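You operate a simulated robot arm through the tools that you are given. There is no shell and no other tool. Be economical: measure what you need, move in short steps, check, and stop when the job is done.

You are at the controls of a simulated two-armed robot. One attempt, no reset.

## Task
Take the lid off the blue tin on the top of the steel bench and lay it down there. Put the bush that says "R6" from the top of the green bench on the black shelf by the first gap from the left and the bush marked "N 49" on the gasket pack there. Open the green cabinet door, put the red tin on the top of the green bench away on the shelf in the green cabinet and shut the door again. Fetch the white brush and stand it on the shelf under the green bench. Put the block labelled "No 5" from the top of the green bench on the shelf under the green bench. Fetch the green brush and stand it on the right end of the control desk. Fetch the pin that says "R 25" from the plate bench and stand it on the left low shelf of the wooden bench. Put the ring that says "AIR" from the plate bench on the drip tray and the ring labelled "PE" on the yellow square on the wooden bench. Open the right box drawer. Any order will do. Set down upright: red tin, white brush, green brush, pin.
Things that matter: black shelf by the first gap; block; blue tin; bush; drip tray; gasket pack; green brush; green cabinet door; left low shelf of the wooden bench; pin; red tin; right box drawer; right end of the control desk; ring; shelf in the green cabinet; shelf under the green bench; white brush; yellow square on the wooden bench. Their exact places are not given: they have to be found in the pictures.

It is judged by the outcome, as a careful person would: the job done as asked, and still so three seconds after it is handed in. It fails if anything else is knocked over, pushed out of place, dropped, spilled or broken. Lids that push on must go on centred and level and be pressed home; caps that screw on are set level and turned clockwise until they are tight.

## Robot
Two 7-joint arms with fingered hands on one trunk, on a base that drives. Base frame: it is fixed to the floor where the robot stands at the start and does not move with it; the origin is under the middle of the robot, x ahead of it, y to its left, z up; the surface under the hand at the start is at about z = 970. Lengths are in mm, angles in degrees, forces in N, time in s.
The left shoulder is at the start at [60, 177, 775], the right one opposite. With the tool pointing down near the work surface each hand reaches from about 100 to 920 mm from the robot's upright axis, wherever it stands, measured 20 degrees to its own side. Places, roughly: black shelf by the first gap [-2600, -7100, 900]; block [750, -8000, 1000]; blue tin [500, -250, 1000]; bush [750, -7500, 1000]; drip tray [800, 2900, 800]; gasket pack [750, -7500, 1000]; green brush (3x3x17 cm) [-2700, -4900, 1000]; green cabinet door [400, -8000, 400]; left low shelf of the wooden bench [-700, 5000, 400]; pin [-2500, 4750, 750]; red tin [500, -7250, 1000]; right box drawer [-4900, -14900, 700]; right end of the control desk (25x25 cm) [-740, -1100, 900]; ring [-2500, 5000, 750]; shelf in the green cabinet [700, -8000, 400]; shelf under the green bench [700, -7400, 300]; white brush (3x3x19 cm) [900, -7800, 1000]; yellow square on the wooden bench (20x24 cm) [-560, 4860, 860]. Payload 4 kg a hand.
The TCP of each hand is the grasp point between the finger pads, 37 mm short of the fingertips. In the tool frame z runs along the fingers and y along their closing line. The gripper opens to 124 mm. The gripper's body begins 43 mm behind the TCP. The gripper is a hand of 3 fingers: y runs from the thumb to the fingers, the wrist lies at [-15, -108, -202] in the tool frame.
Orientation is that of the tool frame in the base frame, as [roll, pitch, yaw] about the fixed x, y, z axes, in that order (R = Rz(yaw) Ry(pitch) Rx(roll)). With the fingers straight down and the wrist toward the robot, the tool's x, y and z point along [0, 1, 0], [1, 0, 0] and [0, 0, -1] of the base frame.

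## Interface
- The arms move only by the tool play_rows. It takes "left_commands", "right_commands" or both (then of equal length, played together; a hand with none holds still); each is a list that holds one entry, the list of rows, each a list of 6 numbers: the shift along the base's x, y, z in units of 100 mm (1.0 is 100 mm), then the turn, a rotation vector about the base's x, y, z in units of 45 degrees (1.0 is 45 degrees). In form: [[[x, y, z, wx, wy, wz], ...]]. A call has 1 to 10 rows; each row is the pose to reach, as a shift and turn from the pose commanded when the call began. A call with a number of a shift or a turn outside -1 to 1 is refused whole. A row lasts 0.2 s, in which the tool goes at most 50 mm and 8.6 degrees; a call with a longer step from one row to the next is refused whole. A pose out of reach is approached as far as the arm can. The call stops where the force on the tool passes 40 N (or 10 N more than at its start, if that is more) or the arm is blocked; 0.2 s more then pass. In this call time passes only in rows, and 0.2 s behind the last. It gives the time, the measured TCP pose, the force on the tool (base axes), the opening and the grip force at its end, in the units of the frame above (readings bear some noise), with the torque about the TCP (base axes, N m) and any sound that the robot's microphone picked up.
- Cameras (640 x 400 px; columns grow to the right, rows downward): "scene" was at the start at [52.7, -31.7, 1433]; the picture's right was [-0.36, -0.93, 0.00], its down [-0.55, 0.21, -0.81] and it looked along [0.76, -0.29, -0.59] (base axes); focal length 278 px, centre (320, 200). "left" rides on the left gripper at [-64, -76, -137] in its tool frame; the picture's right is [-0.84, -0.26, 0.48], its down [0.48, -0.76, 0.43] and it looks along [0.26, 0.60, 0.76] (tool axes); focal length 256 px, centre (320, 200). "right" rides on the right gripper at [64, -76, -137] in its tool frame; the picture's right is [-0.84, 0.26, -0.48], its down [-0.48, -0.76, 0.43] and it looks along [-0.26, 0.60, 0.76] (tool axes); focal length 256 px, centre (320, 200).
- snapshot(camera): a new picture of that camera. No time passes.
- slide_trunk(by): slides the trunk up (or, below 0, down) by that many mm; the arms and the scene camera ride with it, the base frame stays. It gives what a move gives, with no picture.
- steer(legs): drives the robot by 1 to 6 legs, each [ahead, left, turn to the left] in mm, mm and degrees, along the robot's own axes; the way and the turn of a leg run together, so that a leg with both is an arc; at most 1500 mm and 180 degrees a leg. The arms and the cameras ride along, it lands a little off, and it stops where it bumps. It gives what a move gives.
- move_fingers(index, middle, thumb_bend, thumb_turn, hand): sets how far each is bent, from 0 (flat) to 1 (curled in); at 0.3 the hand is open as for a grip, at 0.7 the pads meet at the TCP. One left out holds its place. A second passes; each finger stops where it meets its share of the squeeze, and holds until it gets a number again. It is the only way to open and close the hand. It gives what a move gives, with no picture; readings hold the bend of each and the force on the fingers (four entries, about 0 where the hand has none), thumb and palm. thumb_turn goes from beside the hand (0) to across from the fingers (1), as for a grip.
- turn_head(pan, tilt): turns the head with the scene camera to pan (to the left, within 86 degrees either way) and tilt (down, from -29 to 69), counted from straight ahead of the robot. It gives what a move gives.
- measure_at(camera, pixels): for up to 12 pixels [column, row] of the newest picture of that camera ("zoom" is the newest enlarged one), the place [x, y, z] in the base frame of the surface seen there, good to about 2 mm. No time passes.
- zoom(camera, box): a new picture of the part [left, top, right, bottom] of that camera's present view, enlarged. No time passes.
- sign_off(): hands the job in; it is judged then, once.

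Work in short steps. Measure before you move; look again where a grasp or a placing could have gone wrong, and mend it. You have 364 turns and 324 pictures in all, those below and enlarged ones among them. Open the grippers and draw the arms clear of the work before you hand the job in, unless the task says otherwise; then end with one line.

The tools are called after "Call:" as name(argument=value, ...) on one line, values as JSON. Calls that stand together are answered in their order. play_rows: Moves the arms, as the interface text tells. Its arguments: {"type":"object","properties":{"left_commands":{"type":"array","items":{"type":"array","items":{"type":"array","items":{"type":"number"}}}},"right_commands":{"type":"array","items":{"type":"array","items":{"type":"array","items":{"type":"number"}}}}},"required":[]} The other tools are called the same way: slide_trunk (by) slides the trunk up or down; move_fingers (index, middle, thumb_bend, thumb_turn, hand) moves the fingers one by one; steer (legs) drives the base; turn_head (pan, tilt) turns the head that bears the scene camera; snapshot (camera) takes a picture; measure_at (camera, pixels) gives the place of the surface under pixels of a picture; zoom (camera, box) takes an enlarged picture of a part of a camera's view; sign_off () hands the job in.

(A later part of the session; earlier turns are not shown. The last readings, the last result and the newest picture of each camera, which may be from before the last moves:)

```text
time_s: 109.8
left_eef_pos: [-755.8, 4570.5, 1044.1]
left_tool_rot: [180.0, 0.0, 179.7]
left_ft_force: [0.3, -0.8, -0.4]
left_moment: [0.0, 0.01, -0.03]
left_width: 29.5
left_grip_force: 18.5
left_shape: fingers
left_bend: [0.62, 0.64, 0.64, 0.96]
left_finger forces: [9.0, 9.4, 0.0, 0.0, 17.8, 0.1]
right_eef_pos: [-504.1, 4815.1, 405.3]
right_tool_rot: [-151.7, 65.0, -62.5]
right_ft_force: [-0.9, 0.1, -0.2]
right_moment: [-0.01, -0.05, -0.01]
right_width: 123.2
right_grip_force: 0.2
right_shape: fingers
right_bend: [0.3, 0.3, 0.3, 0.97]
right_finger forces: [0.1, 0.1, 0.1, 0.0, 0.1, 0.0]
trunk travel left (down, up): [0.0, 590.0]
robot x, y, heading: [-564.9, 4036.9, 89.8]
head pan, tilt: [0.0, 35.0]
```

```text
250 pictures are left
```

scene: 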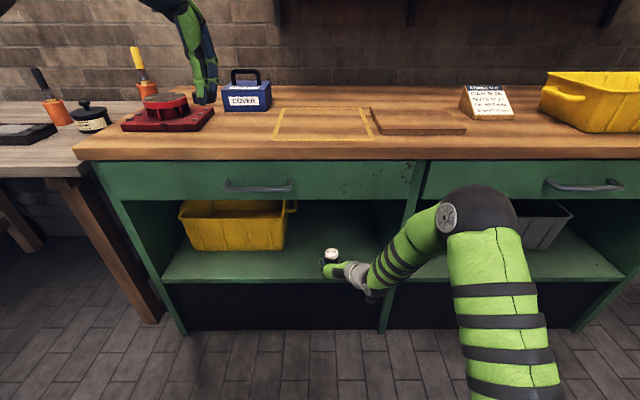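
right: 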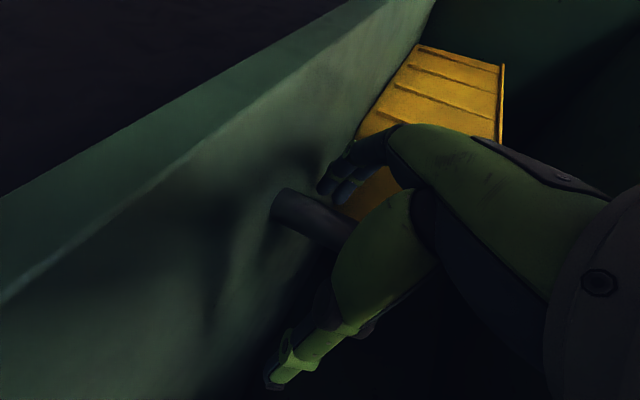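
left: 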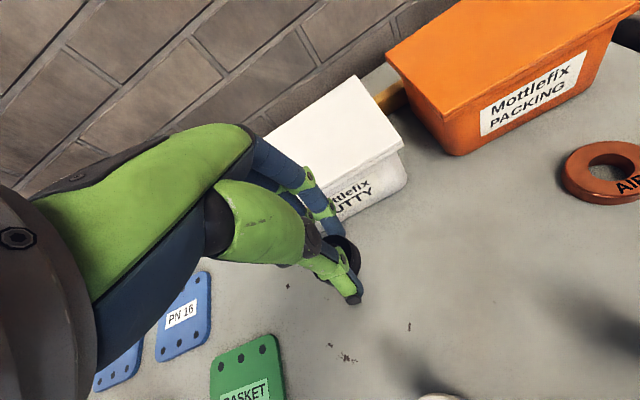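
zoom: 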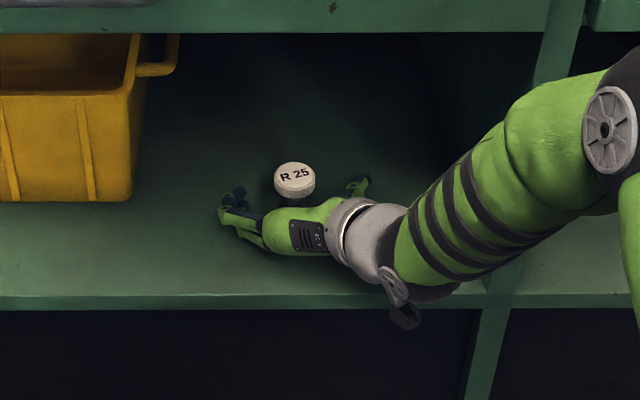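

The pin stands upright and free. I withdraw straight back by 100 mm, then drive back.

Call:
play_rows(right_commands=[[[0, -0.2, 0, 0, 0, 0], [0, -0.5, 0, 0, 0, 0], [0, -0.9, 0, 0, 0, 0]]])

Call:
steer(legs=[[-300, 0, 0]])

Call:
snapshot(camera="scene")

```text
time_s: 110.6
left_eef_pos: [-756.6, 4569.4, 1045.2]
left_tool_rot: [-180.0, 0.0, 179.7]
left_ft_force: [-0.7, -0.1, -0.2]
left_moment: [-0.01, 0.02, 0.03]
left_width: 29.3
left_grip_force: 17.9
left_shape: fingers
left_bend: [0.62, 0.64, 0.64, 0.96]
left_finger forces: [9.1, 9.4, 0.0, 0.1, 17.8, 0.0]
right_eef_pos: [-502.6, 4725.4, 406.4]
right_tool_rot: [-151.7, 65.0, -62.6]
right_ft_force: [-0.1, -0.1, -0.1]
right_moment: [0.01, 0.01, 0.0]
right_width: 122.9
right_grip_force: 0.0
right_shape: fingers
right_bend: [0.3, 0.3, 0.3, 0.97]
right_finger forces: [0.1, 0.0, 0.0, 0.1, 0.1, 0.0]
trunk travel left (down, up): [0.0, 590.0]
robot x, y, heading: [-560.8, 4032.3, 89.4]
head pan, tilt: [0.0, 35.0]
```

```text
time_s: 112.6
left_eef_pos: [-754.0, 4270.2, 1043.6]
left_tool_rot: [-180.0, 0.0, 179.4]
left_ft_force: [-0.3, -0.6, -0.8]
left_moment: [0.05, 0.0, 0.0]
left_width: 29.1
left_grip_force: 17.8
left_shape: fingers
left_bend: [0.62, 0.64, 0.64, 0.96]
left_finger forces: [9.0, 9.3, 0.1, 0.0, 17.7, 0.0]
right_eef_pos: [-501.9, 4425.4, 406.3]
right_tool_rot: [-151.5, 65.0, -62.7]
right_ft_force: [-0.9, -0.3, 0.1]
right_moment: [0.03, 0.02, -0.03]
right_width: 123.5
right_grip_force: 0.0
right_shape: fingers
right_bend: [0.3, 0.3, 0.3, 0.97]
right_finger forces: [0.0, 0.1, 0.0, 0.0, 0.1, 0.0]
trunk travel left (down, up): [0.0, 590.0]
robot x, y, heading: [-563.3, 3729.5, 89.1]
head pan, tilt: [0.0, 35.0]
```

```text
249 pictures are left
```

scene: 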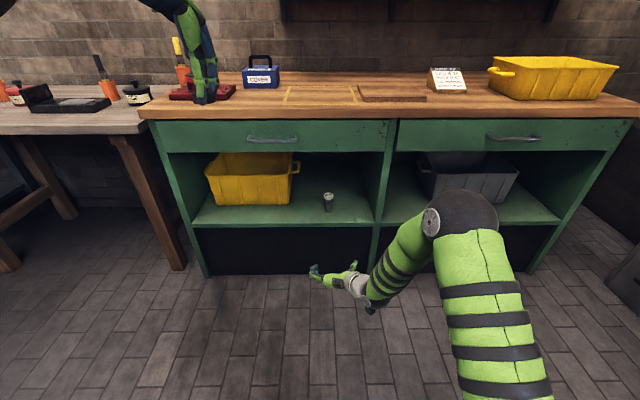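

Pin stands on the left low shelf. I raise the trunk again and turn the right hand back to pointing down.

Call:
slide_trunk(by=300)

Call:
play_rows(right_commands=[[[0, 0, 0.3, 0.16, 0.08, 0], [0, 0, 0.6, 0.33, 0.17, 0], [0, 0, 0.9, 0.49, 0.257, 0]]])

Call:
play_rows(right_commands=[[[0.05, 0.05, 0.2, -0.1026, 0.1026, -0.1026], [0.1, 0.1, 0.4, -0.2052, 0.2052, -0.2052], [0.15, 0.1, 0.6, -0.3079, 0.3079, -0.3079], [0.2, 0.1, 0.8, -0.4105, 0.4105, -0.4105], [0.25, 0.1, 1.0, -0.5132, 0.5132, -0.5132]]])

Call:
play_rows(right_commands=[[[0.05, 0.05, 0.1, -0.1026, 0.1026, -0.1026], [0.1, 0.1, 0.2, -0.2052, 0.2052, -0.2052], [0.15, 0.1, 0.3, -0.3079, 0.3079, -0.3079], [0.2, 0.1, 0.4, -0.4105, 0.4105, -0.4105], [0.25, 0.1, 0.5, -0.5132, 0.5132, -0.5132]]])

Call:
play_rows(right_commands=[[[0.05, 0.05, 0.1, -0.1026, 0.1026, -0.1026], [0.1, 0.1, 0.2, -0.2052, 0.2052, -0.2052], [0.15, 0.1, 0.3, -0.3079, 0.3079, -0.3079], [0.2, 0.1, 0.4, -0.4105, 0.4105, -0.4105], [0.25, 0.1, 0.5, -0.5132, 0.5132, -0.5132]]])

Call:
snapshot(camera="scene")

```text
time_s: 115.6
left_eef_pos: [-754.9, 4270.3, 1343.9]
left_tool_rot: [-179.9, 0.0, 179.3]
left_ft_force: [0.3, 0.1, -0.1]
left_moment: [0.01, 0.0, -0.01]
left_width: 29.2
left_grip_force: 18.4
left_shape: fingers
left_bend: [0.62, 0.64, 0.64, 0.96]
left_finger forces: [9.0, 9.3, 0.1, 0.0, 17.7, 0.0]
right_eef_pos: [-501.6, 4425.1, 706.0]
right_tool_rot: [-151.8, 64.9, -63.1]
right_ft_force: [-0.3, 0.2, -0.2]
right_moment: [-0.01, 0.0, 0.01]
right_width: 123.3
right_grip_force: 0.1
right_shape: fingers
right_bend: [0.3, 0.3, 0.3, 0.97]
right_finger forces: [0.0, 0.1, 0.0, 0.0, 0.1, 0.0]
trunk travel left (down, up): [-300.0, 290.0]
robot x, y, heading: [-565.4, 3732.1, 89.5]
head pan, tilt: [0.0, 35.0]
```

```text
refused: row 2 steps farther than a row can; nothing moved
```

```text
time_s: 116.8
left_eef_pos: [-754.7, 4270.2, 1343.8]
left_tool_rot: [180.0, 0.0, 179.3]
left_ft_force: [0.1, -0.2, 0.0]
left_moment: [-0.01, 0.01, -0.02]
left_width: 29.3
left_grip_force: 18.2
left_shape: fingers
left_bend: [0.62, 0.64, 0.64, 0.96]
left_finger forces: [9.0, 9.3, 0.0, 0.0, 17.7, 0.0]
right_eef_pos: [-476.3, 4432.7, 805.5]
right_tool_rot: [170.4, 40.6, -118.1]
right_ft_force: [-0.9, 0.5, -0.6]
right_moment: [-0.03, -0.01, -0.03]
right_width: 123.2
right_grip_force: 0.1
right_shape: fingers
right_bend: [0.3, 0.3, 0.3, 0.98]
right_finger forces: [0.0, 0.0, 0.0, 0.1, 0.0, 0.1]
trunk travel left (down, up): [-300.0, 290.0]
robot x, y, heading: [-564.4, 3731.1, 89.1]
head pan, tilt: [0.0, 35.0]
```

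```text
time_s: 118.0
left_eef_pos: [-753.3, 4270.6, 1344.1]
left_tool_rot: [-180.0, 0.0, 179.3]
left_ft_force: [-0.2, -0.5, -0.4]
left_moment: [0.0, 0.0, 0.05]
left_width: 29.1
left_grip_force: 18.0
left_shape: fingers
left_bend: [0.62, 0.64, 0.64, 0.96]
left_finger forces: [8.9, 9.2, 0.0, 0.0, 17.7, 0.0]
right_eef_pos: [-451.3, 4443.3, 856.4]
right_tool_rot: [167.6, 8.3, -142.8]
right_ft_force: [0.0, -0.4, -0.3]
right_moment: [-0.03, 0.0, -0.01]
right_width: 123.3
right_grip_force: 0.0
right_shape: fingers
right_bend: [0.3, 0.3, 0.3, 0.98]
right_finger forces: [0.1, 0.0, 0.0, 0.0, 0.0, 0.0]
trunk travel left (down, up): [-300.0, 290.0]
robot x, y, heading: [-567.6, 3731.5, 89.4]
head pan, tilt: [0.0, 35.0]
```

```text
time_s: 119.2
left_eef_pos: [-753.9, 4269.3, 1344.9]
left_tool_rot: [-180.0, 0.0, 179.4]
left_ft_force: [0.2, -0.2, -0.2]
left_moment: [0.02, 0.03, 0.02]
left_width: 29.4
left_grip_force: 17.8
left_shape: fingers
left_bend: [0.62, 0.64, 0.64, 0.96]
left_finger forces: [8.9, 9.3, 0.1, 0.0, 17.7, 0.1]
right_eef_pos: [-426.7, 4454.0, 905.8]
right_tool_rot: [179.0, -22.2, -168.2]
right_ft_force: [-0.3, 0.0, 0.4]
right_moment: [0.03, -0.03, 0.03]
right_width: 123.3
right_grip_force: 0.0
right_shape: fingers
right_bend: [0.3, 0.3, 0.3, 0.98]
right_finger forces: [0.0, 0.0, 0.1, 0.1, 0.0, 0.0]
trunk travel left (down, up): [-300.0, 290.0]
robot x, y, heading: [-568.4, 3732.5, 89.0]
head pan, tilt: [0.0, 35.0]
```

```text
248 pictures are left
```

scene: 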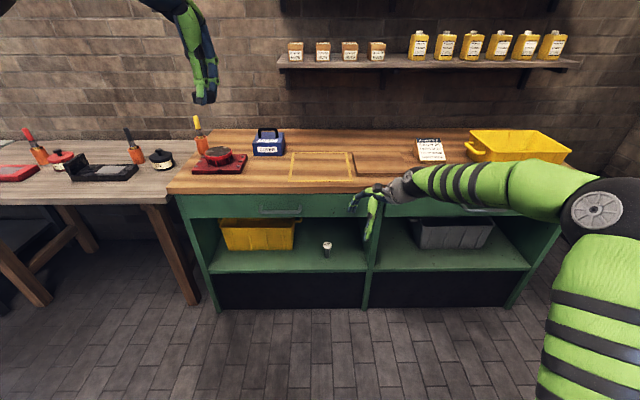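

I apply the missed correction (about -22° y, -12° z) to bring the right hand back to straight down, raising it too; then plan the left PE placing.

Call:
play_rows(right_commands=[[[0.1, -0.1, 0.3, 0.013, -0.123, -0.066], [0.2, -0.2, 0.6, 0.026, -0.246, -0.131], [0.3, -0.3, 0.8, 0.038, -0.37, -0.197], [0.4, -0.4, 1.0, 0.051, -0.493, -0.262]]], left_commands=[[[0, 0, -0.3, 0, 0, 0], [0, 0, -0.6, 0, 0, 0], [0, 0, -0.9, 0, 0, 0], [0, 0, -1.0, 0, 0, 0]]])

Call:
play_rows(right_commands=[[[0.1, -0.1, 0.3, 0, 0, 0], [0.2, -0.2, 0.6, 0, 0, 0], [0.3, -0.2, 0.9, 0, 0, 0]]], left_commands=[[[0, 0, -0.3, 0, 0, 0], [0, 0, -0.6, 0, 0, 0], [0, 0, -0.9, 0, 0, 0]]])

Call:
steer(legs=[[420, 0, 1]])

Call:
snapshot(camera="scene")

```text
time_s: 120.2
left_eef_pos: [-754.1, 4268.5, 1245.6]
left_tool_rot: [-180.0, -0.1, 179.4]
left_ft_force: [0.0, 0.4, 0.3]
left_moment: [-0.01, 0.01, 0.01]
left_width: 29.2
left_grip_force: 17.9
left_shape: fingers
left_bend: [0.62, 0.64, 0.64, 0.96]
left_finger forces: [9.0, 9.3, 0.1, 0.0, 17.6, 0.1]
right_eef_pos: [-384.2, 4414.8, 1006.0]
right_tool_rot: [178.9, 0.2, -180.0]
right_ft_force: [-0.3, 0.2, 0.8]
right_moment: [-0.03, 0.01, 0.0]
right_width: 123.1
right_grip_force: 0.1
right_shape: fingers
right_bend: [0.3, 0.3, 0.3, 0.98]
right_finger forces: [0.0, 0.0, 0.1, 0.0, 0.1, 0.1]
trunk travel left (down, up): [-300.0, 290.0]
robot x, y, heading: [-569.0, 3728.9, 89.4]
head pan, tilt: [0.0, 35.0]
```

```text
time_s: 121.0
left_eef_pos: [-754.1, 4269.1, 1154.4]
left_tool_rot: [-180.0, 0.0, 179.3]
left_ft_force: [0.0, 0.3, 0.0]
left_moment: [0.02, 0.0, -0.02]
left_width: 29.3
left_grip_force: 17.8
left_shape: fingers
left_bend: [0.62, 0.64, 0.64, 0.96]
left_finger forces: [8.9, 9.3, 0.0, 0.0, 17.6, 0.0]
right_eef_pos: [-355.7, 4395.0, 1097.3]
right_tool_rot: [179.0, 0.1, -180.0]
right_ft_force: [0.2, -0.5, 0.4]
right_moment: [-0.01, 0.0, 0.0]
right_width: 123.1
right_grip_force: 0.1
right_shape: fingers
right_bend: [0.3, 0.3, 0.3, 0.98]
right_finger forces: [0.1, 0.0, 0.0, 0.0, 0.1, 0.0]
trunk travel left (down, up): [-300.0, 290.0]
robot x, y, heading: [-563.6, 3732.4, 89.4]
head pan, tilt: [0.0, 35.0]
```

```text
time_s: 123.6
left_eef_pos: [-761.6, 4694.4, 1153.9]
left_tool_rot: [-179.9, 0.0, -179.7]
left_ft_force: [-1.3, -0.1, -0.3]
left_moment: [-0.01, 0.0, 0.0]
left_width: 29.0
left_grip_force: 18.2
left_shape: fingers
left_bend: [0.62, 0.64, 0.64, 0.96]
left_finger forces: [9.0, 9.4, 0.1, 0.0, 17.6, 0.0]
right_eef_pos: [-364.8, 4826.1, 1095.7]
right_tool_rot: [179.0, 0.2, -179.1]
right_ft_force: [-0.2, -0.2, 0.3]
right_moment: [-0.03, -0.02, -0.01]
right_width: 123.3
right_grip_force: 0.1
right_shape: fingers
right_bend: [0.3, 0.3, 0.3, 0.98]
right_finger forces: [0.1, 0.1, 0.1, 0.0, 0.0, 0.0]
trunk travel left (down, up): [-300.0, 290.0]
robot x, y, heading: [-560.8, 4160.7, 90.4]
head pan, tilt: [0.0, 35.0]
```

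```text
247 pictures are left
```

scene: 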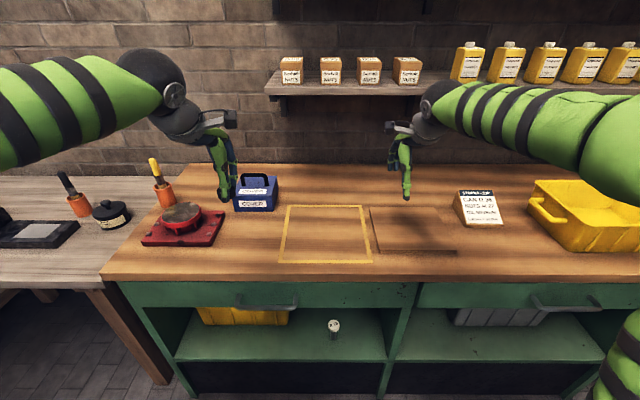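

Left hand goes over the square (dx +222, dy +178), right one aside; then lower.

Call:
play_rows(left_commands=[[[0.3, 0.3, 0, 0, 0, 0], [0.6, 0.6, 0, 0, 0, 0], [0.9, 0.9, 0, 0, 0, 0], [1.0, 1.0, 0, 0, 0, 0]]], right_commands=[[[0.3, -0.3, 0, 0, 0, 0], [0.6, -0.6, 0, 0, 0, 0], [0.9, -0.9, 0, 0, 0, 0], [1.0, -1.0, 0, 0, 0, 0]]])

Call:
play_rows(left_commands=[[[0.4, 0.3, 0, 0, 0, 0], [0.8, 0.5, 0, 0, 0, 0], [1.0, 0.77, -0.2, 0, 0, 0], [1.0, 0.77, -0.6, 0, 0, 0], [1.0, 0.77, -1.0, 0, 0, 0]]])

Call:
snapshot(camera="left")

```text
time_s: 124.6
left_eef_pos: [-659.1, 4793.5, 1153.7]
left_tool_rot: [-179.9, 0.0, -179.7]
left_ft_force: [0.1, 0.9, 1.2]
left_moment: [0.03, 0.02, -0.01]
left_width: 29.1
left_grip_force: 17.9
left_shape: fingers
left_bend: [0.62, 0.64, 0.64, 0.96]
left_finger forces: [9.0, 9.5, 0.1, 0.0, 17.6, 0.1]
right_eef_pos: [-265.6, 4722.8, 1095.7]
right_tool_rot: [178.9, 0.2, -179.1]
right_ft_force: [0.5, 0.5, -1.0]
right_moment: [0.0, 0.04, 0.03]
right_width: 123.5
right_grip_force: 0.0
right_shape: fingers
right_bend: [0.3, 0.3, 0.3, 0.98]
right_finger forces: [0.0, 0.0, 0.0, 0.0, 0.0, 0.0]
trunk travel left (down, up): [-300.0, 290.0]
robot x, y, heading: [-565.7, 4157.7, 90.4]
head pan, tilt: [0.0, 35.0]
```

```text
time_s: 125.8
left_eef_pos: [-561.3, 4871.0, 1055.0]
left_tool_rot: [179.9, 0.0, -179.7]
left_ft_force: [0.3, 0.9, -0.3]
left_moment: [0.02, -0.01, 0.0]
left_width: 29.2
left_grip_force: 18.5
left_shape: fingers
left_bend: [0.62, 0.64, 0.64, 0.96]
left_finger forces: [9.0, 9.5, 0.0, 0.0, 17.5, 0.1]
right_eef_pos: [-264.5, 4722.8, 1095.5]
right_tool_rot: [178.9, 0.2, -179.0]
right_ft_force: [0.6, -0.5, -0.9]
right_moment: [-0.01, 0.0, -0.02]
right_width: 123.2
right_grip_force: 0.2
right_shape: fingers
right_bend: [0.3, 0.3, 0.3, 0.98]
right_finger forces: [0.0, 0.0, 0.0, 0.1, 0.0, 0.1]
trunk travel left (down, up): [-300.0, 290.0]
robot x, y, heading: [-566.2, 4163.5, 90.3]
head pan, tilt: [0.0, 35.0]
```

```text
246 pictures are left
```

left: 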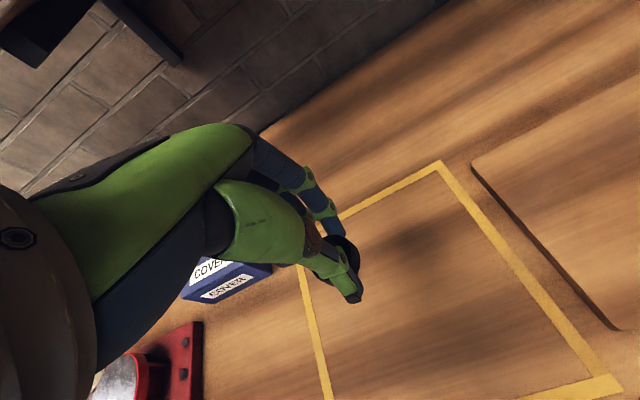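

Over the square. Lower with +20 mm x to z≈903 and feel for contact.

Call:
play_rows(left_commands=[[[0.2, 0, -0.4, 0, 0, 0], [0.2, 0, -0.8, 0, 0, 0], [0.2, 0, -1.0, 0, 0, 0]]])

Call:
play_rows(left_commands=[[[0, 0, -0.25, 0, 0, 0], [0, 0, -0.42, 0, 0, 0], [0, 0, -0.48, 0, 0, 0], [0, 0, -0.53, 0, 0, 0], [0, 0, -0.57, 0, 0, 0]]])

Call:
zoom(camera="left", box=[200, 140, 520, 340])

```text
time_s: 126.6
left_eef_pos: [-539.7, 4870.4, 954.6]
left_tool_rot: [-180.0, -0.1, -179.8]
left_ft_force: [-0.3, -0.2, -1.1]
left_moment: [-0.02, 0.03, 0.03]
left_width: 28.7
left_grip_force: 18.0
left_shape: fingers
left_bend: [0.62, 0.64, 0.64, 0.96]
left_finger forces: [9.0, 9.5, 0.1, 0.0, 17.4, 0.1]
right_eef_pos: [-264.8, 4722.8, 1095.6]
right_tool_rot: [178.9, 0.1, -179.0]
right_ft_force: [-0.8, -0.9, 0.1]
right_moment: [-0.01, -0.04, -0.02]
right_width: 123.2
right_grip_force: 0.1
right_shape: fingers
right_bend: [0.3, 0.3, 0.3, 0.98]
right_finger forces: [0.0, 0.1, 0.0, 0.0, 0.0, 0.0]
trunk travel left (down, up): [-300.0, 290.0]
robot x, y, heading: [-561.0, 4164.1, 90.7]
head pan, tilt: [0.0, 35.0]
```

```text
time_s: 127.8
left_eef_pos: [-539.8, 4871.0, 902.1]
left_tool_rot: [179.7, 0.2, -179.8]
left_ft_force: [0.0, -0.2, 22.2]
left_moment: [0.41, -0.01, -0.02]
left_width: 29.1
left_grip_force: 25.9
left_shape: fingers
left_bend: [0.62, 0.64, 0.64, 0.95]
left_finger forces: [15.8, 13.8, 0.0, 0.0, 22.8, 0.1]
right_eef_pos: [-265.3, 4721.2, 1096.7]
right_tool_rot: [178.9, 0.2, -179.0]
right_ft_force: [1.0, -0.2, 0.0]
right_moment: [0.0, 0.0, -0.03]
right_width: 123.4
right_grip_force: 0.2
right_shape: fingers
right_bend: [0.3, 0.3, 0.3, 0.98]
right_finger forces: [0.0, 0.0, 0.1, 0.0, 0.1, 0.0]
trunk travel left (down, up): [-300.0, 290.0]
robot x, y, heading: [-561.8, 4160.9, 90.6]
head pan, tilt: [0.0, 35.0]
```

```text
2.00 times, centred on (360, 240) of left
```

zoom: 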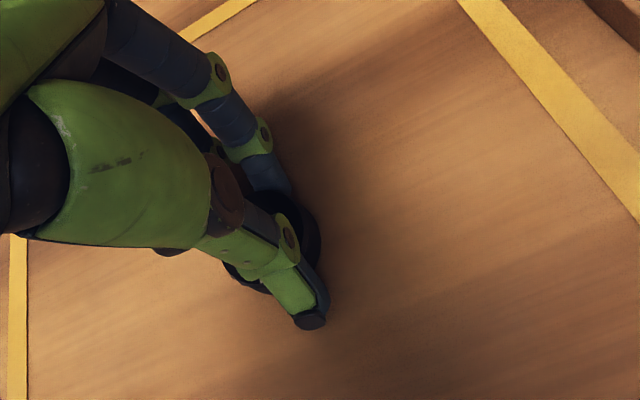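

Contact. I ease up 4 mm, open to 0.45, then lift.

Call:
play_rows(left_commands=[[[0, 0, 0.05, 0, 0, 0]]])

Call:
move_fingers(hand="left", index=0.45, middle=0.45, thumb_bend=0.45)

Call:
play_rows(left_commands=[[[0, 0, 0.2, 0, 0, 0], [0, 0, 0.6, 0, 0, 0], [0, 0, 1.0, 0, 0, 0]]])

Call:
snapshot(camera="left")

```text
time_s: 128.2
left_eef_pos: [-541.6, 4870.7, 901.5]
left_tool_rot: [-180.0, 0.1, -179.8]
left_ft_force: [2.7, 3.6, 10.3]
left_moment: [0.42, -0.09, -0.07]
left_width: 29.0
left_grip_force: 21.1
left_shape: fingers
left_bend: [0.62, 0.64, 0.64, 0.96]
left_finger forces: [12.7, 12.6, 0.0, 0.0, 17.8, 0.0]
right_eef_pos: [-264.4, 4722.5, 1096.0]
right_tool_rot: [178.8, 0.1, -179.0]
right_ft_force: [0.8, -0.3, -0.4]
right_moment: [-0.01, 0.01, 0.03]
right_width: 123.6
right_grip_force: 0.1
right_shape: fingers
right_bend: [0.3, 0.3, 0.3, 0.98]
right_finger forces: [0.1, 0.0, 0.1, 0.0, 0.1, 0.1]
trunk travel left (down, up): [-300.0, 290.0]
robot x, y, heading: [-561.6, 4159.5, 90.0]
head pan, tilt: [0.0, 35.0]
```

```text
time_s: 129.2
left_eef_pos: [-542.7, 4870.0, 902.4]
left_tool_rot: [-180.0, 0.0, -179.6]
left_ft_force: [0.2, -1.5, 4.3]
left_moment: [0.12, -0.02, -0.01]
left_width: 75.1
left_grip_force: 2.2
left_shape: fingers
left_bend: [0.46, 0.46, 0.45, 0.97]
left_finger forces: [3.7, 1.9, 0.0, 0.0, 0.1, 0.0]
right_eef_pos: [-265.4, 4721.5, 1095.9]
right_tool_rot: [178.8, 0.3, -179.0]
right_ft_force: [0.4, 0.0, 0.0]
right_moment: [0.02, 0.0, 0.0]
right_width: 123.4
right_grip_force: 0.1
right_shape: fingers
right_bend: [0.3, 0.3, 0.3, 0.98]
right_finger forces: [0.0, 0.0, 0.0, 0.0, 0.0, 0.0]
trunk travel left (down, up): [-300.0, 290.0]
robot x, y, heading: [-561.6, 4163.0, 90.6]
head pan, tilt: [0.0, 35.0]
```

```text
time_s: 130.0
left_eef_pos: [-542.3, 4871.5, 1003.0]
left_tool_rot: [-179.9, 0.1, -179.9]
left_ft_force: [-0.6, 0.2, 0.5]
left_moment: [-0.02, -0.01, 0.0]
left_width: 77.6
left_grip_force: 0.1
left_shape: fingers
left_bend: [0.45, 0.45, 0.45, 0.97]
left_finger forces: [0.1, 0.1, 0.1, 0.1, 0.1, 0.0]
right_eef_pos: [-266.0, 4723.3, 1095.6]
right_tool_rot: [178.9, 0.3, -179.0]
right_ft_force: [-0.4, 0.2, -1.1]
right_moment: [0.01, -0.03, -0.05]
right_width: 123.2
right_grip_force: 0.1
right_shape: fingers
right_bend: [0.3, 0.3, 0.3, 0.98]
right_finger forces: [0.0, 0.0, 0.0, 0.0, 0.1, 0.1]
trunk travel left (down, up): [-300.0, 290.0]
robot x, y, heading: [-560.5, 4161.2, 90.5]
head pan, tilt: [0.0, 35.0]
```

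```text
244 pictures are left
```

left: 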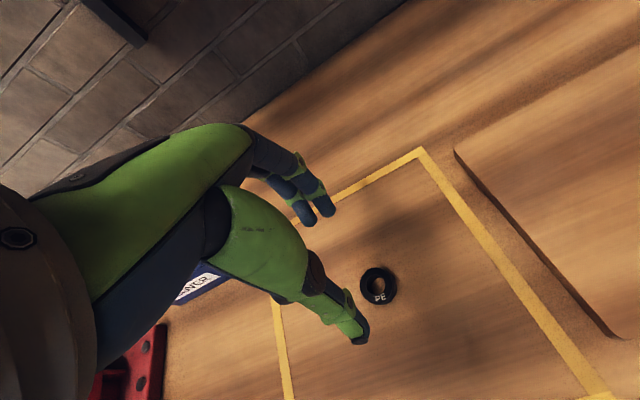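

PE lies flat in the square. I lift and retract the left hand, then drive back to the plate bench for the AIR ring.

Call:
play_rows(left_commands=[[[0, 0, 0.4, 0, 0, 0], [-0.2, -0.1, 0.8, 0, 0, 0], [-0.5, -0.4, 1.0, 0, 0, 0], [-0.8, -0.7, 1.0, 0, 0, 0]]])

Call:
steer(legs=[[-450, 0, 0], [0, 1000, 0], [0, 950, 0], [450, 0, -0.5]])

Call:
turn_head(pan=0, tilt=50)

Call:
snapshot(camera="scene")

Call:
snapshot(camera="right")

```text
time_s: 131.0
left_eef_pos: [-622.0, 4800.8, 1101.6]
left_tool_rot: [180.0, -0.1, -179.8]
left_ft_force: [0.0, -0.3, 0.1]
left_moment: [0.0, 0.03, 0.03]
left_width: 77.5
left_grip_force: 0.2
left_shape: fingers
left_bend: [0.45, 0.45, 0.45, 0.98]
left_finger forces: [0.0, 0.0, 0.0, 0.0, 0.0, 0.0]
right_eef_pos: [-264.7, 4722.2, 1096.3]
right_tool_rot: [178.9, 0.3, -179.0]
right_ft_force: [0.0, 0.5, -0.3]
right_moment: [0.01, 0.01, -0.01]
right_width: 123.1
right_grip_force: 0.1
right_shape: fingers
right_bend: [0.3, 0.3, 0.3, 0.98]
right_finger forces: [0.0, 0.1, 0.1, 0.0, 0.0, 0.1]
trunk travel left (down, up): [-300.0, 290.0]
robot x, y, heading: [-560.2, 4162.2, 90.0]
head pan, tilt: [0.0, 35.0]
```

```text
time_s: 145.4
left_eef_pos: [-2533.8, 4803.2, 1101.6]
left_tool_rot: [-179.9, -0.1, 178.8]
left_ft_force: [0.3, 0.4, -0.5]
left_moment: [0.03, -0.02, 0.01]
left_width: 77.8
left_grip_force: 0.1
left_shape: fingers
left_bend: [0.45, 0.45, 0.45, 0.98]
left_finger forces: [0.0, 0.0, 0.0, 0.0, 0.1, 0.0]
right_eef_pos: [-2178.3, 4717.4, 1094.3]
right_tool_rot: [179.0, 0.1, 179.7]
right_ft_force: [-0.2, 0.5, 0.2]
right_moment: [-0.01, 0.03, 0.01]
right_width: 123.2
right_grip_force: 0.1
right_shape: fingers
right_bend: [0.3, 0.3, 0.3, 0.98]
right_finger forces: [0.0, 0.0, 0.1, 0.0, 0.0, 0.1]
trunk travel left (down, up): [-300.0, 290.0]
robot x, y, heading: [-2490.2, 4160.8, 88.8]
head pan, tilt: [0.0, 35.0]
```

```text
time_s: 146.2
left_eef_pos: [-2533.4, 4803.2, 1102.5]
left_tool_rot: [180.0, 0.0, 178.9]
left_ft_force: [-0.4, -0.3, -1.0]
left_moment: [-0.01, 0.0, -0.02]
left_width: 77.8
left_grip_force: 0.1
left_shape: fingers
left_bend: [0.45, 0.45, 0.45, 0.98]
left_finger forces: [0.0, 0.0, 0.0, 0.0, 0.0, 0.0]
right_eef_pos: [-2178.2, 4716.5, 1095.4]
right_tool_rot: [179.0, 0.1, 179.6]
right_ft_force: [-0.5, 0.4, -0.3]
right_moment: [-0.02, -0.04, -0.02]
right_width: 123.3
right_grip_force: 0.0
right_shape: fingers
right_bend: [0.3, 0.3, 0.3, 0.98]
right_finger forces: [0.0, 0.0, 0.0, 0.0, 0.0, 0.0]
trunk travel left (down, up): [-300.0, 290.0]
robot x, y, heading: [-2493.5, 4161.3, 88.7]
head pan, tilt: [0.0, 50.0]
```

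```text
243 pictures are left
```

scene: 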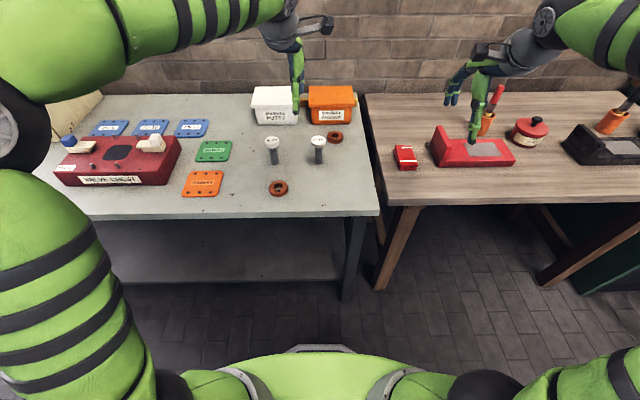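

```text
242 pictures are left
```

right: 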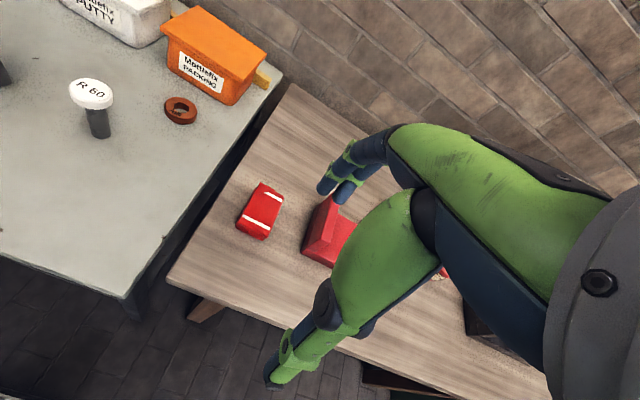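

I measure the AIR ring precisely.

Call:
zoom(camera="right", box=[140, 80, 220, 140])

Call:
measure_at(camera="right", pixels=[[166, 107], [195, 115], [181, 98], [180, 121], [195, 60], [210, 75], [245, 100]])

```text
6.67 times, centred on (180, 110) of right
```

zoom: 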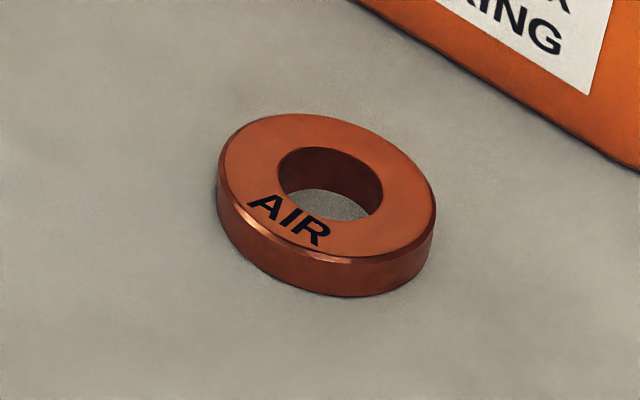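

```text
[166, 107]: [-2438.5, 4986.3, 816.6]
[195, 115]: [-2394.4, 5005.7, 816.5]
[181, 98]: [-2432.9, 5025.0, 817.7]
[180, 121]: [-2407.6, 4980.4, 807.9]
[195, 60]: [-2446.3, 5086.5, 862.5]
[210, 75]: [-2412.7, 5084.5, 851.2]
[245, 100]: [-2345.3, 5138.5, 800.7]
```

Call:
measure_at(camera="zoom", pixels=[[222, 160], [432, 215], [310, 117], [345, 255], [240, 130], [420, 180], [260, 215], [400, 245]])

```text
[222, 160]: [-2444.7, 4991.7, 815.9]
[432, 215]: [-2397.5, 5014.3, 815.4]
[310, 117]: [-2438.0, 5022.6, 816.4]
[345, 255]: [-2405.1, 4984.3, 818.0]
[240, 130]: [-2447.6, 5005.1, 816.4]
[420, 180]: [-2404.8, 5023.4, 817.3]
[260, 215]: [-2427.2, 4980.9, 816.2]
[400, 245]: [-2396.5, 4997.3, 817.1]
```

AIR centre (-2421.5,5003.5), ⌀52. I set the right fingers to 0.45, move the left hand aside and bring the right over.

Call:
move_fingers(hand="right", index=0.45, middle=0.45, thumb_bend=0.45)

Call:
play_rows(right_commands=[[[-0.3, 0.3, 0, 0, 0, 0], [-0.6, 0.6, 0, 0, 0, 0], [-0.9, 0.9, 0, 0, 0, 0], [-1.0, 1.0, 0, 0, 0, 0]]], left_commands=[[[-0.3, -0.2, 0, 0, 0, 0], [-0.6, -0.4, 0, 0, 0, 0], [-0.9, -0.6, 0, 0, 0, 0], [-1.0, -0.8, 0, 0, 0, 0]]])

Call:
play_rows(right_commands=[[[-0.3, 0.3, 0, 0, 0, 0], [-0.6, 0.6, 0, 0, 0, 0], [-0.9, 0.9, 0, 0, 0, 0], [-1.0, 1.0, 0, 0, 0, 0]]])

Call:
play_rows(right_commands=[[[-0.2, 0.3, -0.1, 0, 0, 0], [-0.43, 0.6, -0.2, 0, 0, 0], [-0.43, 0.84, -0.5, 0, 0, 0], [-0.43, 0.84, -0.9, 0, 0, 0], [-0.43, 0.84, -1.0, 0, 0, 0]]])

Call:
snapshot(camera="right")

Call:
snapshot(camera="scene")

```text
time_s: 147.2
left_eef_pos: [-2533.2, 4803.5, 1101.7]
left_tool_rot: [-179.9, 0.1, 178.8]
left_ft_force: [1.2, 0.9, 0.5]
left_moment: [0.0, 0.02, 0.01]
left_width: 77.8
left_grip_force: 0.0
left_shape: fingers
left_bend: [0.45, 0.45, 0.45, 0.98]
left_finger forces: [0.0, 0.0, 0.0, 0.0, 0.1, 0.0]
right_eef_pos: [-2178.9, 4716.4, 1095.5]
right_tool_rot: [179.1, 0.1, 179.6]
right_ft_force: [0.4, -0.2, 0.7]
right_moment: [-0.02, -0.01, 0.0]
right_width: 78.0
right_grip_force: 0.0
right_shape: fingers
right_bend: [0.45, 0.45, 0.45, 0.98]
right_finger forces: [0.0, 0.0, 0.0, 0.1, 0.0, 0.1]
trunk travel left (down, up): [-300.0, 290.0]
robot x, y, heading: [-2488.8, 4162.3, 88.9]
head pan, tilt: [0.0, 50.0]
```

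```text
time_s: 148.2
left_eef_pos: [-2634.1, 4721.2, 1102.7]
left_tool_rot: [180.0, 0.0, 178.9]
left_ft_force: [-0.3, -0.2, -0.2]
left_moment: [-0.01, 0.02, -0.01]
left_width: 77.4
left_grip_force: 0.0
left_shape: fingers
left_bend: [0.45, 0.45, 0.45, 0.98]
left_finger forces: [0.0, 0.1, 0.0, 0.1, 0.0, 0.1]
right_eef_pos: [-2278.2, 4816.2, 1096.9]
right_tool_rot: [179.0, 0.1, 179.6]
right_ft_force: [-0.5, -0.8, -0.4]
right_moment: [-0.02, 0.01, 0.01]
right_width: 78.0
right_grip_force: 0.0
right_shape: fingers
right_bend: [0.45, 0.45, 0.45, 0.98]
right_finger forces: [0.0, 0.0, 0.1, 0.0, 0.1, 0.0]
trunk travel left (down, up): [-300.0, 290.0]
robot x, y, heading: [-2493.8, 4162.4, 88.9]
head pan, tilt: [0.0, 50.0]
```

```text
time_s: 149.2
left_eef_pos: [-2634.4, 4723.6, 1102.9]
left_tool_rot: [180.0, 0.1, 178.9]
left_ft_force: [-0.6, 0.1, -0.4]
left_moment: [-0.01, 0.02, 0.02]
left_width: 77.8
left_grip_force: 0.0
left_shape: fingers
left_bend: [0.45, 0.45, 0.45, 0.98]
left_finger forces: [0.0, 0.1, 0.1, 0.0, 0.0, 0.1]
right_eef_pos: [-2377.8, 4916.1, 1094.6]
right_tool_rot: [179.1, 0.3, 179.6]
right_ft_force: [-0.2, 1.1, 0.6]
right_moment: [0.02, 0.02, -0.02]
right_width: 77.8
right_grip_force: 0.1
right_shape: fingers
right_bend: [0.45, 0.45, 0.45, 0.98]
right_finger forces: [0.0, 0.0, 0.1, 0.1, 0.1, 0.0]
trunk travel left (down, up): [-300.0, 290.0]
robot x, y, heading: [-2494.2, 4161.8, 88.7]
head pan, tilt: [0.0, 50.0]
```

```text
time_s: 150.4
left_eef_pos: [-2634.2, 4722.5, 1102.7]
left_tool_rot: [180.0, 0.0, 178.8]
left_ft_force: [-0.3, -0.1, 0.0]
left_moment: [-0.02, 0.02, -0.02]
left_width: 77.7
left_grip_force: 0.1
left_shape: fingers
left_bend: [0.45, 0.45, 0.45, 0.98]
left_finger forces: [0.0, 0.0, 0.0, 0.0, 0.0, 0.0]
right_eef_pos: [-2421.1, 5000.1, 995.4]
right_tool_rot: [178.9, 0.1, 179.6]
right_ft_force: [-0.4, -1.0, -0.2]
right_moment: [0.04, 0.01, 0.05]
right_width: 78.0
right_grip_force: 0.1
right_shape: fingers
right_bend: [0.45, 0.45, 0.45, 0.98]
right_finger forces: [0.0, 0.0, 0.0, 0.0, 0.0, 0.1]
trunk travel left (down, up): [-300.0, 290.0]
robot x, y, heading: [-2490.1, 4166.0, 88.8]
head pan, tilt: [0.0, 50.0]
```

```text
240 pictures are left
```

right: 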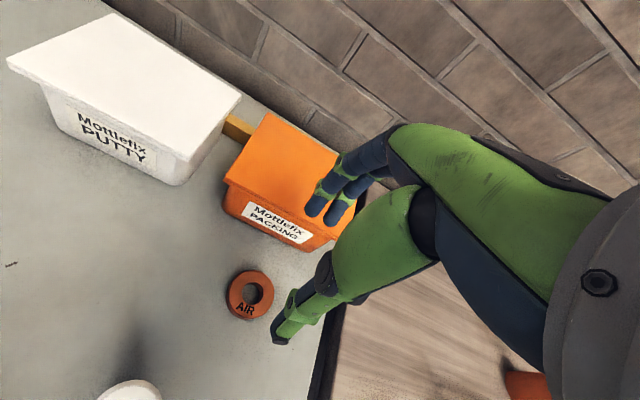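

```text
239 pictures are left
```

scene: 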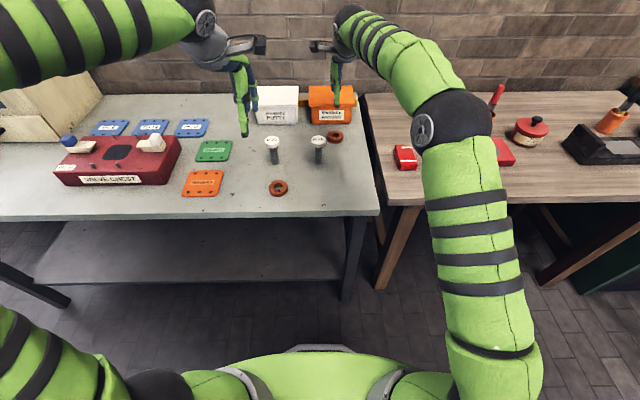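

Positioned. Descend to about z 845.

Call:
play_rows(right_commands=[[[0, 0, -0.4, 0, 0, 0], [0, 0, -0.8, 0, 0, 0], [0, 0, -1.0, 0, 0, 0]]])

Call:
play_rows(right_commands=[[[0, 0, -0.3, 0, 0, 0], [0, 0, -0.45, 0, 0, 0], [0, 0, -0.51, 0, 0, 0]]])

Call:
zoom(camera="right", box=[200, 160, 420, 360])

```text
time_s: 151.2
left_eef_pos: [-2634.3, 4723.8, 1101.9]
left_tool_rot: [180.0, 0.1, 178.8]
left_ft_force: [0.4, 0.3, -0.2]
left_moment: [-0.02, 0.03, -0.02]
left_width: 77.4
left_grip_force: 0.0
left_shape: fingers
left_bend: [0.45, 0.45, 0.45, 0.98]
left_finger forces: [0.0, 0.0, 0.0, 0.1, 0.1, 0.0]
right_eef_pos: [-2420.4, 4999.8, 895.8]
right_tool_rot: [178.9, 0.0, 179.6]
right_ft_force: [-0.2, -0.2, -0.1]
right_moment: [-0.01, 0.04, 0.04]
right_width: 78.0
right_grip_force: 0.2
right_shape: fingers
right_bend: [0.45, 0.45, 0.45, 0.98]
right_finger forces: [0.0, 0.0, 0.0, 0.0, 0.1, 0.0]
trunk travel left (down, up): [-300.0, 290.0]
robot x, y, heading: [-2490.7, 4163.4, 89.0]
head pan, tilt: [0.0, 50.0]
```

```text
time_s: 152.0
left_eef_pos: [-2633.1, 4722.6, 1103.1]
left_tool_rot: [179.9, -0.1, 178.9]
left_ft_force: [0.5, -0.1, 0.4]
left_moment: [-0.02, 0.0, 0.0]
left_width: 77.6
left_grip_force: 0.2
left_shape: fingers
left_bend: [0.45, 0.45, 0.45, 0.98]
left_finger forces: [0.1, 0.0, 0.1, 0.0, 0.0, 0.0]
right_eef_pos: [-2423.5, 5000.1, 844.5]
right_tool_rot: [179.0, 0.2, 179.6]
right_ft_force: [-0.3, 0.4, -0.8]
right_moment: [-0.01, 0.01, 0.02]
right_width: 78.3
right_grip_force: 0.0
right_shape: fingers
right_bend: [0.45, 0.45, 0.45, 0.98]
right_finger forces: [0.0, 0.0, 0.1, 0.1, 0.0, 0.1]
trunk travel left (down, up): [-300.0, 290.0]
robot x, y, heading: [-2489.5, 4164.2, 88.8]
head pan, tilt: [0.0, 50.0]
```

```text
2.00 times, centred on (310, 260) of right
```

zoom: 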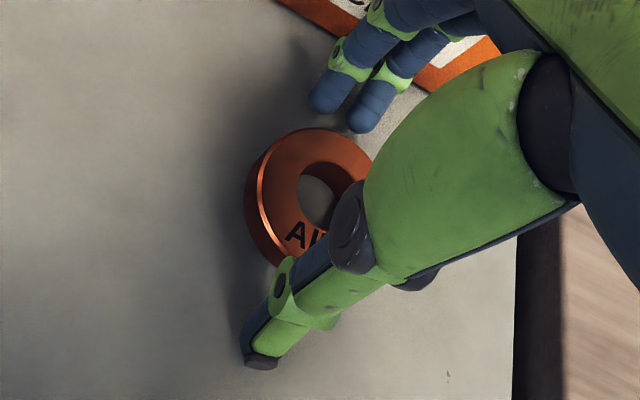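

The ring is between thumb and fingers. Close.

Call:
move_fingers(hand="right", index=0.7, middle=0.7, thumb_bend=0.7)

Call:
play_rows(right_commands=[[[0, 0, 0.2, 0, 0, 0], [0, 0, 0.6, 0, 0, 0], [0, 0, 1.0, 0, 0, 0]]])

Call:
snapshot(camera="right")

```text
time_s: 153.0
left_eef_pos: [-2633.1, 4723.6, 1102.8]
left_tool_rot: [179.9, 0.0, 178.8]
left_ft_force: [0.5, 0.2, -1.2]
left_moment: [-0.01, -0.02, -0.01]
left_width: 77.6
left_grip_force: 0.1
left_shape: fingers
left_bend: [0.45, 0.45, 0.45, 0.98]
left_finger forces: [0.0, 0.0, 0.0, 0.1, 0.0, 0.0]
right_eef_pos: [-2421.1, 4999.4, 844.3]
right_tool_rot: [179.0, 0.1, 179.6]
right_ft_force: [0.0, 0.3, 2.1]
right_moment: [0.19, -0.07, -0.05]
right_width: 46.4
right_grip_force: 18.3
right_shape: fingers
right_bend: [0.58, 0.58, 0.59, 0.96]
right_finger forces: [9.7, 10.0, 0.0, 0.1, 16.8, 0.1]
trunk travel left (down, up): [-300.0, 290.0]
robot x, y, heading: [-2492.7, 4163.7, 89.0]
head pan, tilt: [0.0, 50.0]
```

```text
time_s: 153.8
left_eef_pos: [-2633.4, 4723.0, 1102.8]
left_tool_rot: [180.0, 0.1, 178.9]
left_ft_force: [0.2, -0.3, -0.3]
left_moment: [0.03, 0.02, -0.02]
left_width: 77.7
left_grip_force: 0.1
left_shape: fingers
left_bend: [0.45, 0.45, 0.45, 0.98]
left_finger forces: [0.1, 0.0, 0.0, 0.1, 0.0, 0.0]
right_eef_pos: [-2421.8, 5002.5, 945.0]
right_tool_rot: [179.0, 0.2, 179.6]
right_ft_force: [0.2, -0.8, -2.6]
right_moment: [0.04, 0.0, -0.01]
right_width: 46.2
right_grip_force: 18.3
right_shape: fingers
right_bend: [0.58, 0.58, 0.59, 0.96]
right_finger forces: [9.6, 9.1, 0.0, 0.0, 16.9, 0.0]
trunk travel left (down, up): [-300.0, 290.0]
robot x, y, heading: [-2491.2, 4161.4, 88.7]
head pan, tilt: [0.0, 50.0]
```

```text
237 pictures are left
```

right: 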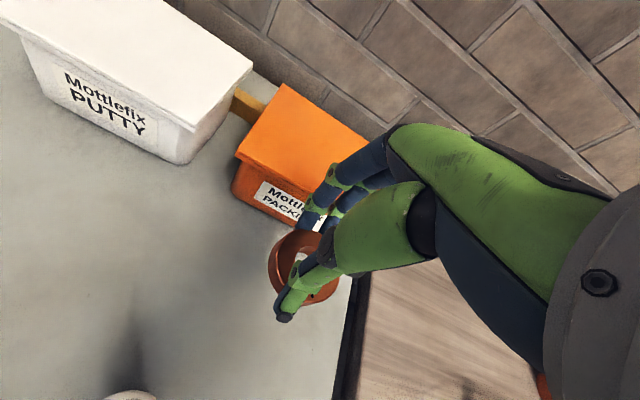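

AIR is held. I raise and retract both hands, then drive to the drip tray bench facing +x.

Call:
play_rows(right_commands=[[[0.1, -0.1, 0.4, 0, 0, 0], [0.2, -0.3, 0.8, 0, 0, 0], [0.3, -0.6, 1.0, 0, 0, 0], [0.5, -1.0, 1.0, 0, 0, 0]]])

Call:
play_rows(right_commands=[[[0.2, -0.4, 0.2, 0, 0, 0], [0.4, -0.7, 0.4, 0, 0, 0], [0.6, -1.0, 0.5, 0, 0, 0]]], left_commands=[[[0, -0.3, 0.2, 0, 0, 0], [0, -0.6, 0.4, 0, 0, 0], [0, -0.9, 0.5, 0, 0, 0]]])

Call:
steer(legs=[[-500, 0, 0], [0, 0, -89], [1300, -370, 0], [1300, -370, 0]])

Call:
turn_head(pan=0, tilt=40)

Call:
snapshot(camera="scene")

```text
time_s: 154.8
left_eef_pos: [-2633.7, 4722.7, 1102.7]
left_tool_rot: [-180.0, 0.0, 178.9]
left_ft_force: [-0.1, 0.2, 0.2]
left_moment: [-0.01, 0.01, 0.02]
left_width: 77.6
left_grip_force: 0.1
left_shape: fingers
left_bend: [0.45, 0.45, 0.45, 0.98]
left_finger forces: [0.0, 0.1, 0.0, 0.0, 0.0, 0.1]
right_eef_pos: [-2370.6, 4901.0, 1046.6]
right_tool_rot: [179.0, 0.1, 179.7]
right_ft_force: [-0.7, 0.6, -2.2]
right_moment: [0.03, 0.02, 0.03]
right_width: 46.0
right_grip_force: 18.2
right_shape: fingers
right_bend: [0.58, 0.58, 0.59, 0.96]
right_finger forces: [9.6, 9.3, 0.0, 0.0, 16.8, 0.0]
trunk travel left (down, up): [-300.0, 290.0]
robot x, y, heading: [-2489.3, 4166.0, 89.0]
head pan, tilt: [0.0, 50.0]
```

```text
time_s: 155.6
left_eef_pos: [-2634.1, 4632.6, 1152.0]
left_tool_rot: [-180.0, -0.1, 178.8]
left_ft_force: [0.2, 0.5, 0.2]
left_moment: [0.01, 0.02, 0.0]
left_width: 77.5
left_grip_force: 0.1
left_shape: fingers
left_bend: [0.45, 0.45, 0.45, 0.98]
left_finger forces: [0.0, 0.0, 0.1, 0.1, 0.0, 0.0]
right_eef_pos: [-2311.7, 4800.7, 1098.2]
right_tool_rot: [178.8, 0.3, 179.7]
right_ft_force: [0.1, -0.6, -3.0]
right_moment: [0.03, -0.01, -0.03]
right_width: 46.0
right_grip_force: 17.9
right_shape: fingers
right_bend: [0.58, 0.58, 0.59, 0.96]
right_finger forces: [9.5, 9.4, 0.1, 0.1, 16.7, 0.0]
trunk travel left (down, up): [-300.0, 290.0]
robot x, y, heading: [-2487.8, 4162.3, 89.0]
head pan, tilt: [0.0, 50.0]
```

```text
time_s: 175.1
left_eef_pos: [558.1, 2997.0, 1150.9]
left_tool_rot: [-179.9, -0.1, 88.6]
left_ft_force: [0.3, -0.2, -0.3]
left_moment: [0.01, -0.04, 0.02]
left_width: 77.6
left_grip_force: 0.1
left_shape: fingers
left_bend: [0.45, 0.45, 0.45, 0.98]
left_finger forces: [0.0, 0.0, 0.1, 0.0, 0.1, 0.1]
right_eef_pos: [725.5, 2673.7, 1097.5]
right_tool_rot: [179.1, 0.2, 89.3]
right_ft_force: [0.0, 0.7, -1.7]
right_moment: [0.02, 0.01, -0.02]
right_width: 45.2
right_grip_force: 17.8
right_shape: fingers
right_bend: [0.59, 0.58, 0.59, 0.96]
right_finger forces: [9.4, 9.5, 0.0, 0.0, 16.2, 0.1]
trunk travel left (down, up): [-300.0, 290.0]
robot x, y, heading: [82.6, 2851.0, -1.3]
head pan, tilt: [0.0, 50.0]
```

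```text
time_s: 175.8
left_eef_pos: [558.7, 2997.6, 1152.3]
left_tool_rot: [180.0, 0.0, 88.7]
left_ft_force: [-0.6, -0.3, -0.2]
left_moment: [-0.04, 0.02, 0.01]
left_width: 77.6
left_grip_force: 0.1
left_shape: fingers
left_bend: [0.45, 0.45, 0.45, 0.98]
left_finger forces: [0.0, 0.0, 0.0, 0.0, 0.0, 0.0]
right_eef_pos: [725.6, 2673.3, 1097.8]
right_tool_rot: [178.9, 0.2, 89.3]
right_ft_force: [0.7, -0.3, -2.7]
right_moment: [-0.01, 0.01, 0.01]
right_width: 45.3
right_grip_force: 17.3
right_shape: fingers
right_bend: [0.59, 0.58, 0.59, 0.96]
right_finger forces: [9.4, 9.3, 0.0, 0.0, 16.2, 0.1]
trunk travel left (down, up): [-300.0, 290.0]
robot x, y, heading: [91.2, 2855.1, -1.6]
head pan, tilt: [0.0, 40.0]
```

```text
236 pictures are left
```

scene: 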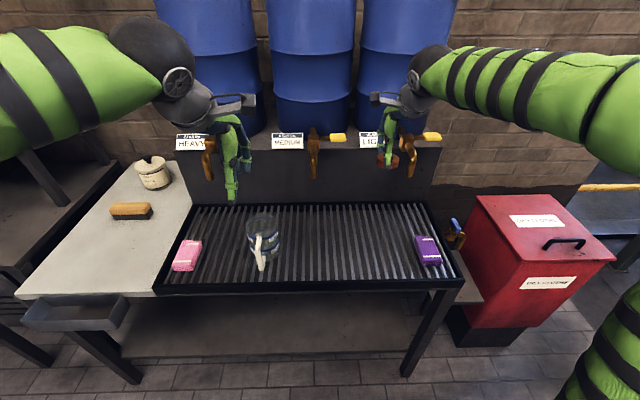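

The drip tray is the slatted grate; free space at (350,245). I measure it and tap positions.

Call:
measure_at(camera="scene", pixels=[[350, 245], [350, 275], [350, 210], [280, 245], [415, 245], [265, 235], [315, 140], [408, 155], [410, 140], [340, 250], [335, 142], [430, 137]])

Call:
zoom(camera="scene", box=[230, 120, 470, 300])

```text
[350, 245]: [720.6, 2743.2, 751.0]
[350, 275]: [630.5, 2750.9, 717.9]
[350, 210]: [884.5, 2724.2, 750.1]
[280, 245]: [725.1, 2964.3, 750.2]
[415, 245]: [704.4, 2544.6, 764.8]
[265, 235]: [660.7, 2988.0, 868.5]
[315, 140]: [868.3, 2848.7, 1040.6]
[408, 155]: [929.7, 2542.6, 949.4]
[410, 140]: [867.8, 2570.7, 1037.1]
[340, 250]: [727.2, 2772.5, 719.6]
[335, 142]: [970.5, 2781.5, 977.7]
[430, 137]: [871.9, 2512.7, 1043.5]
```

```text
2.22 times, centred on (350, 210) of scene
```

zoom: 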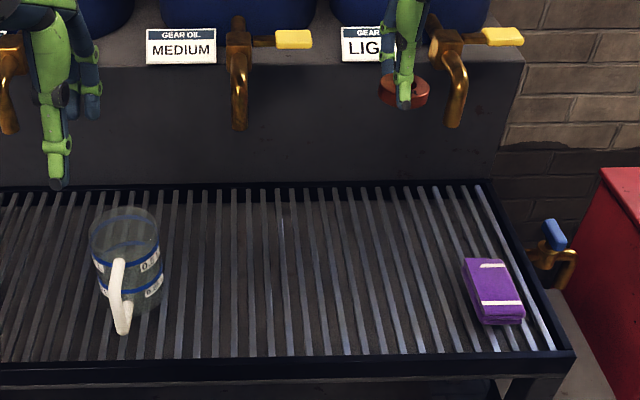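

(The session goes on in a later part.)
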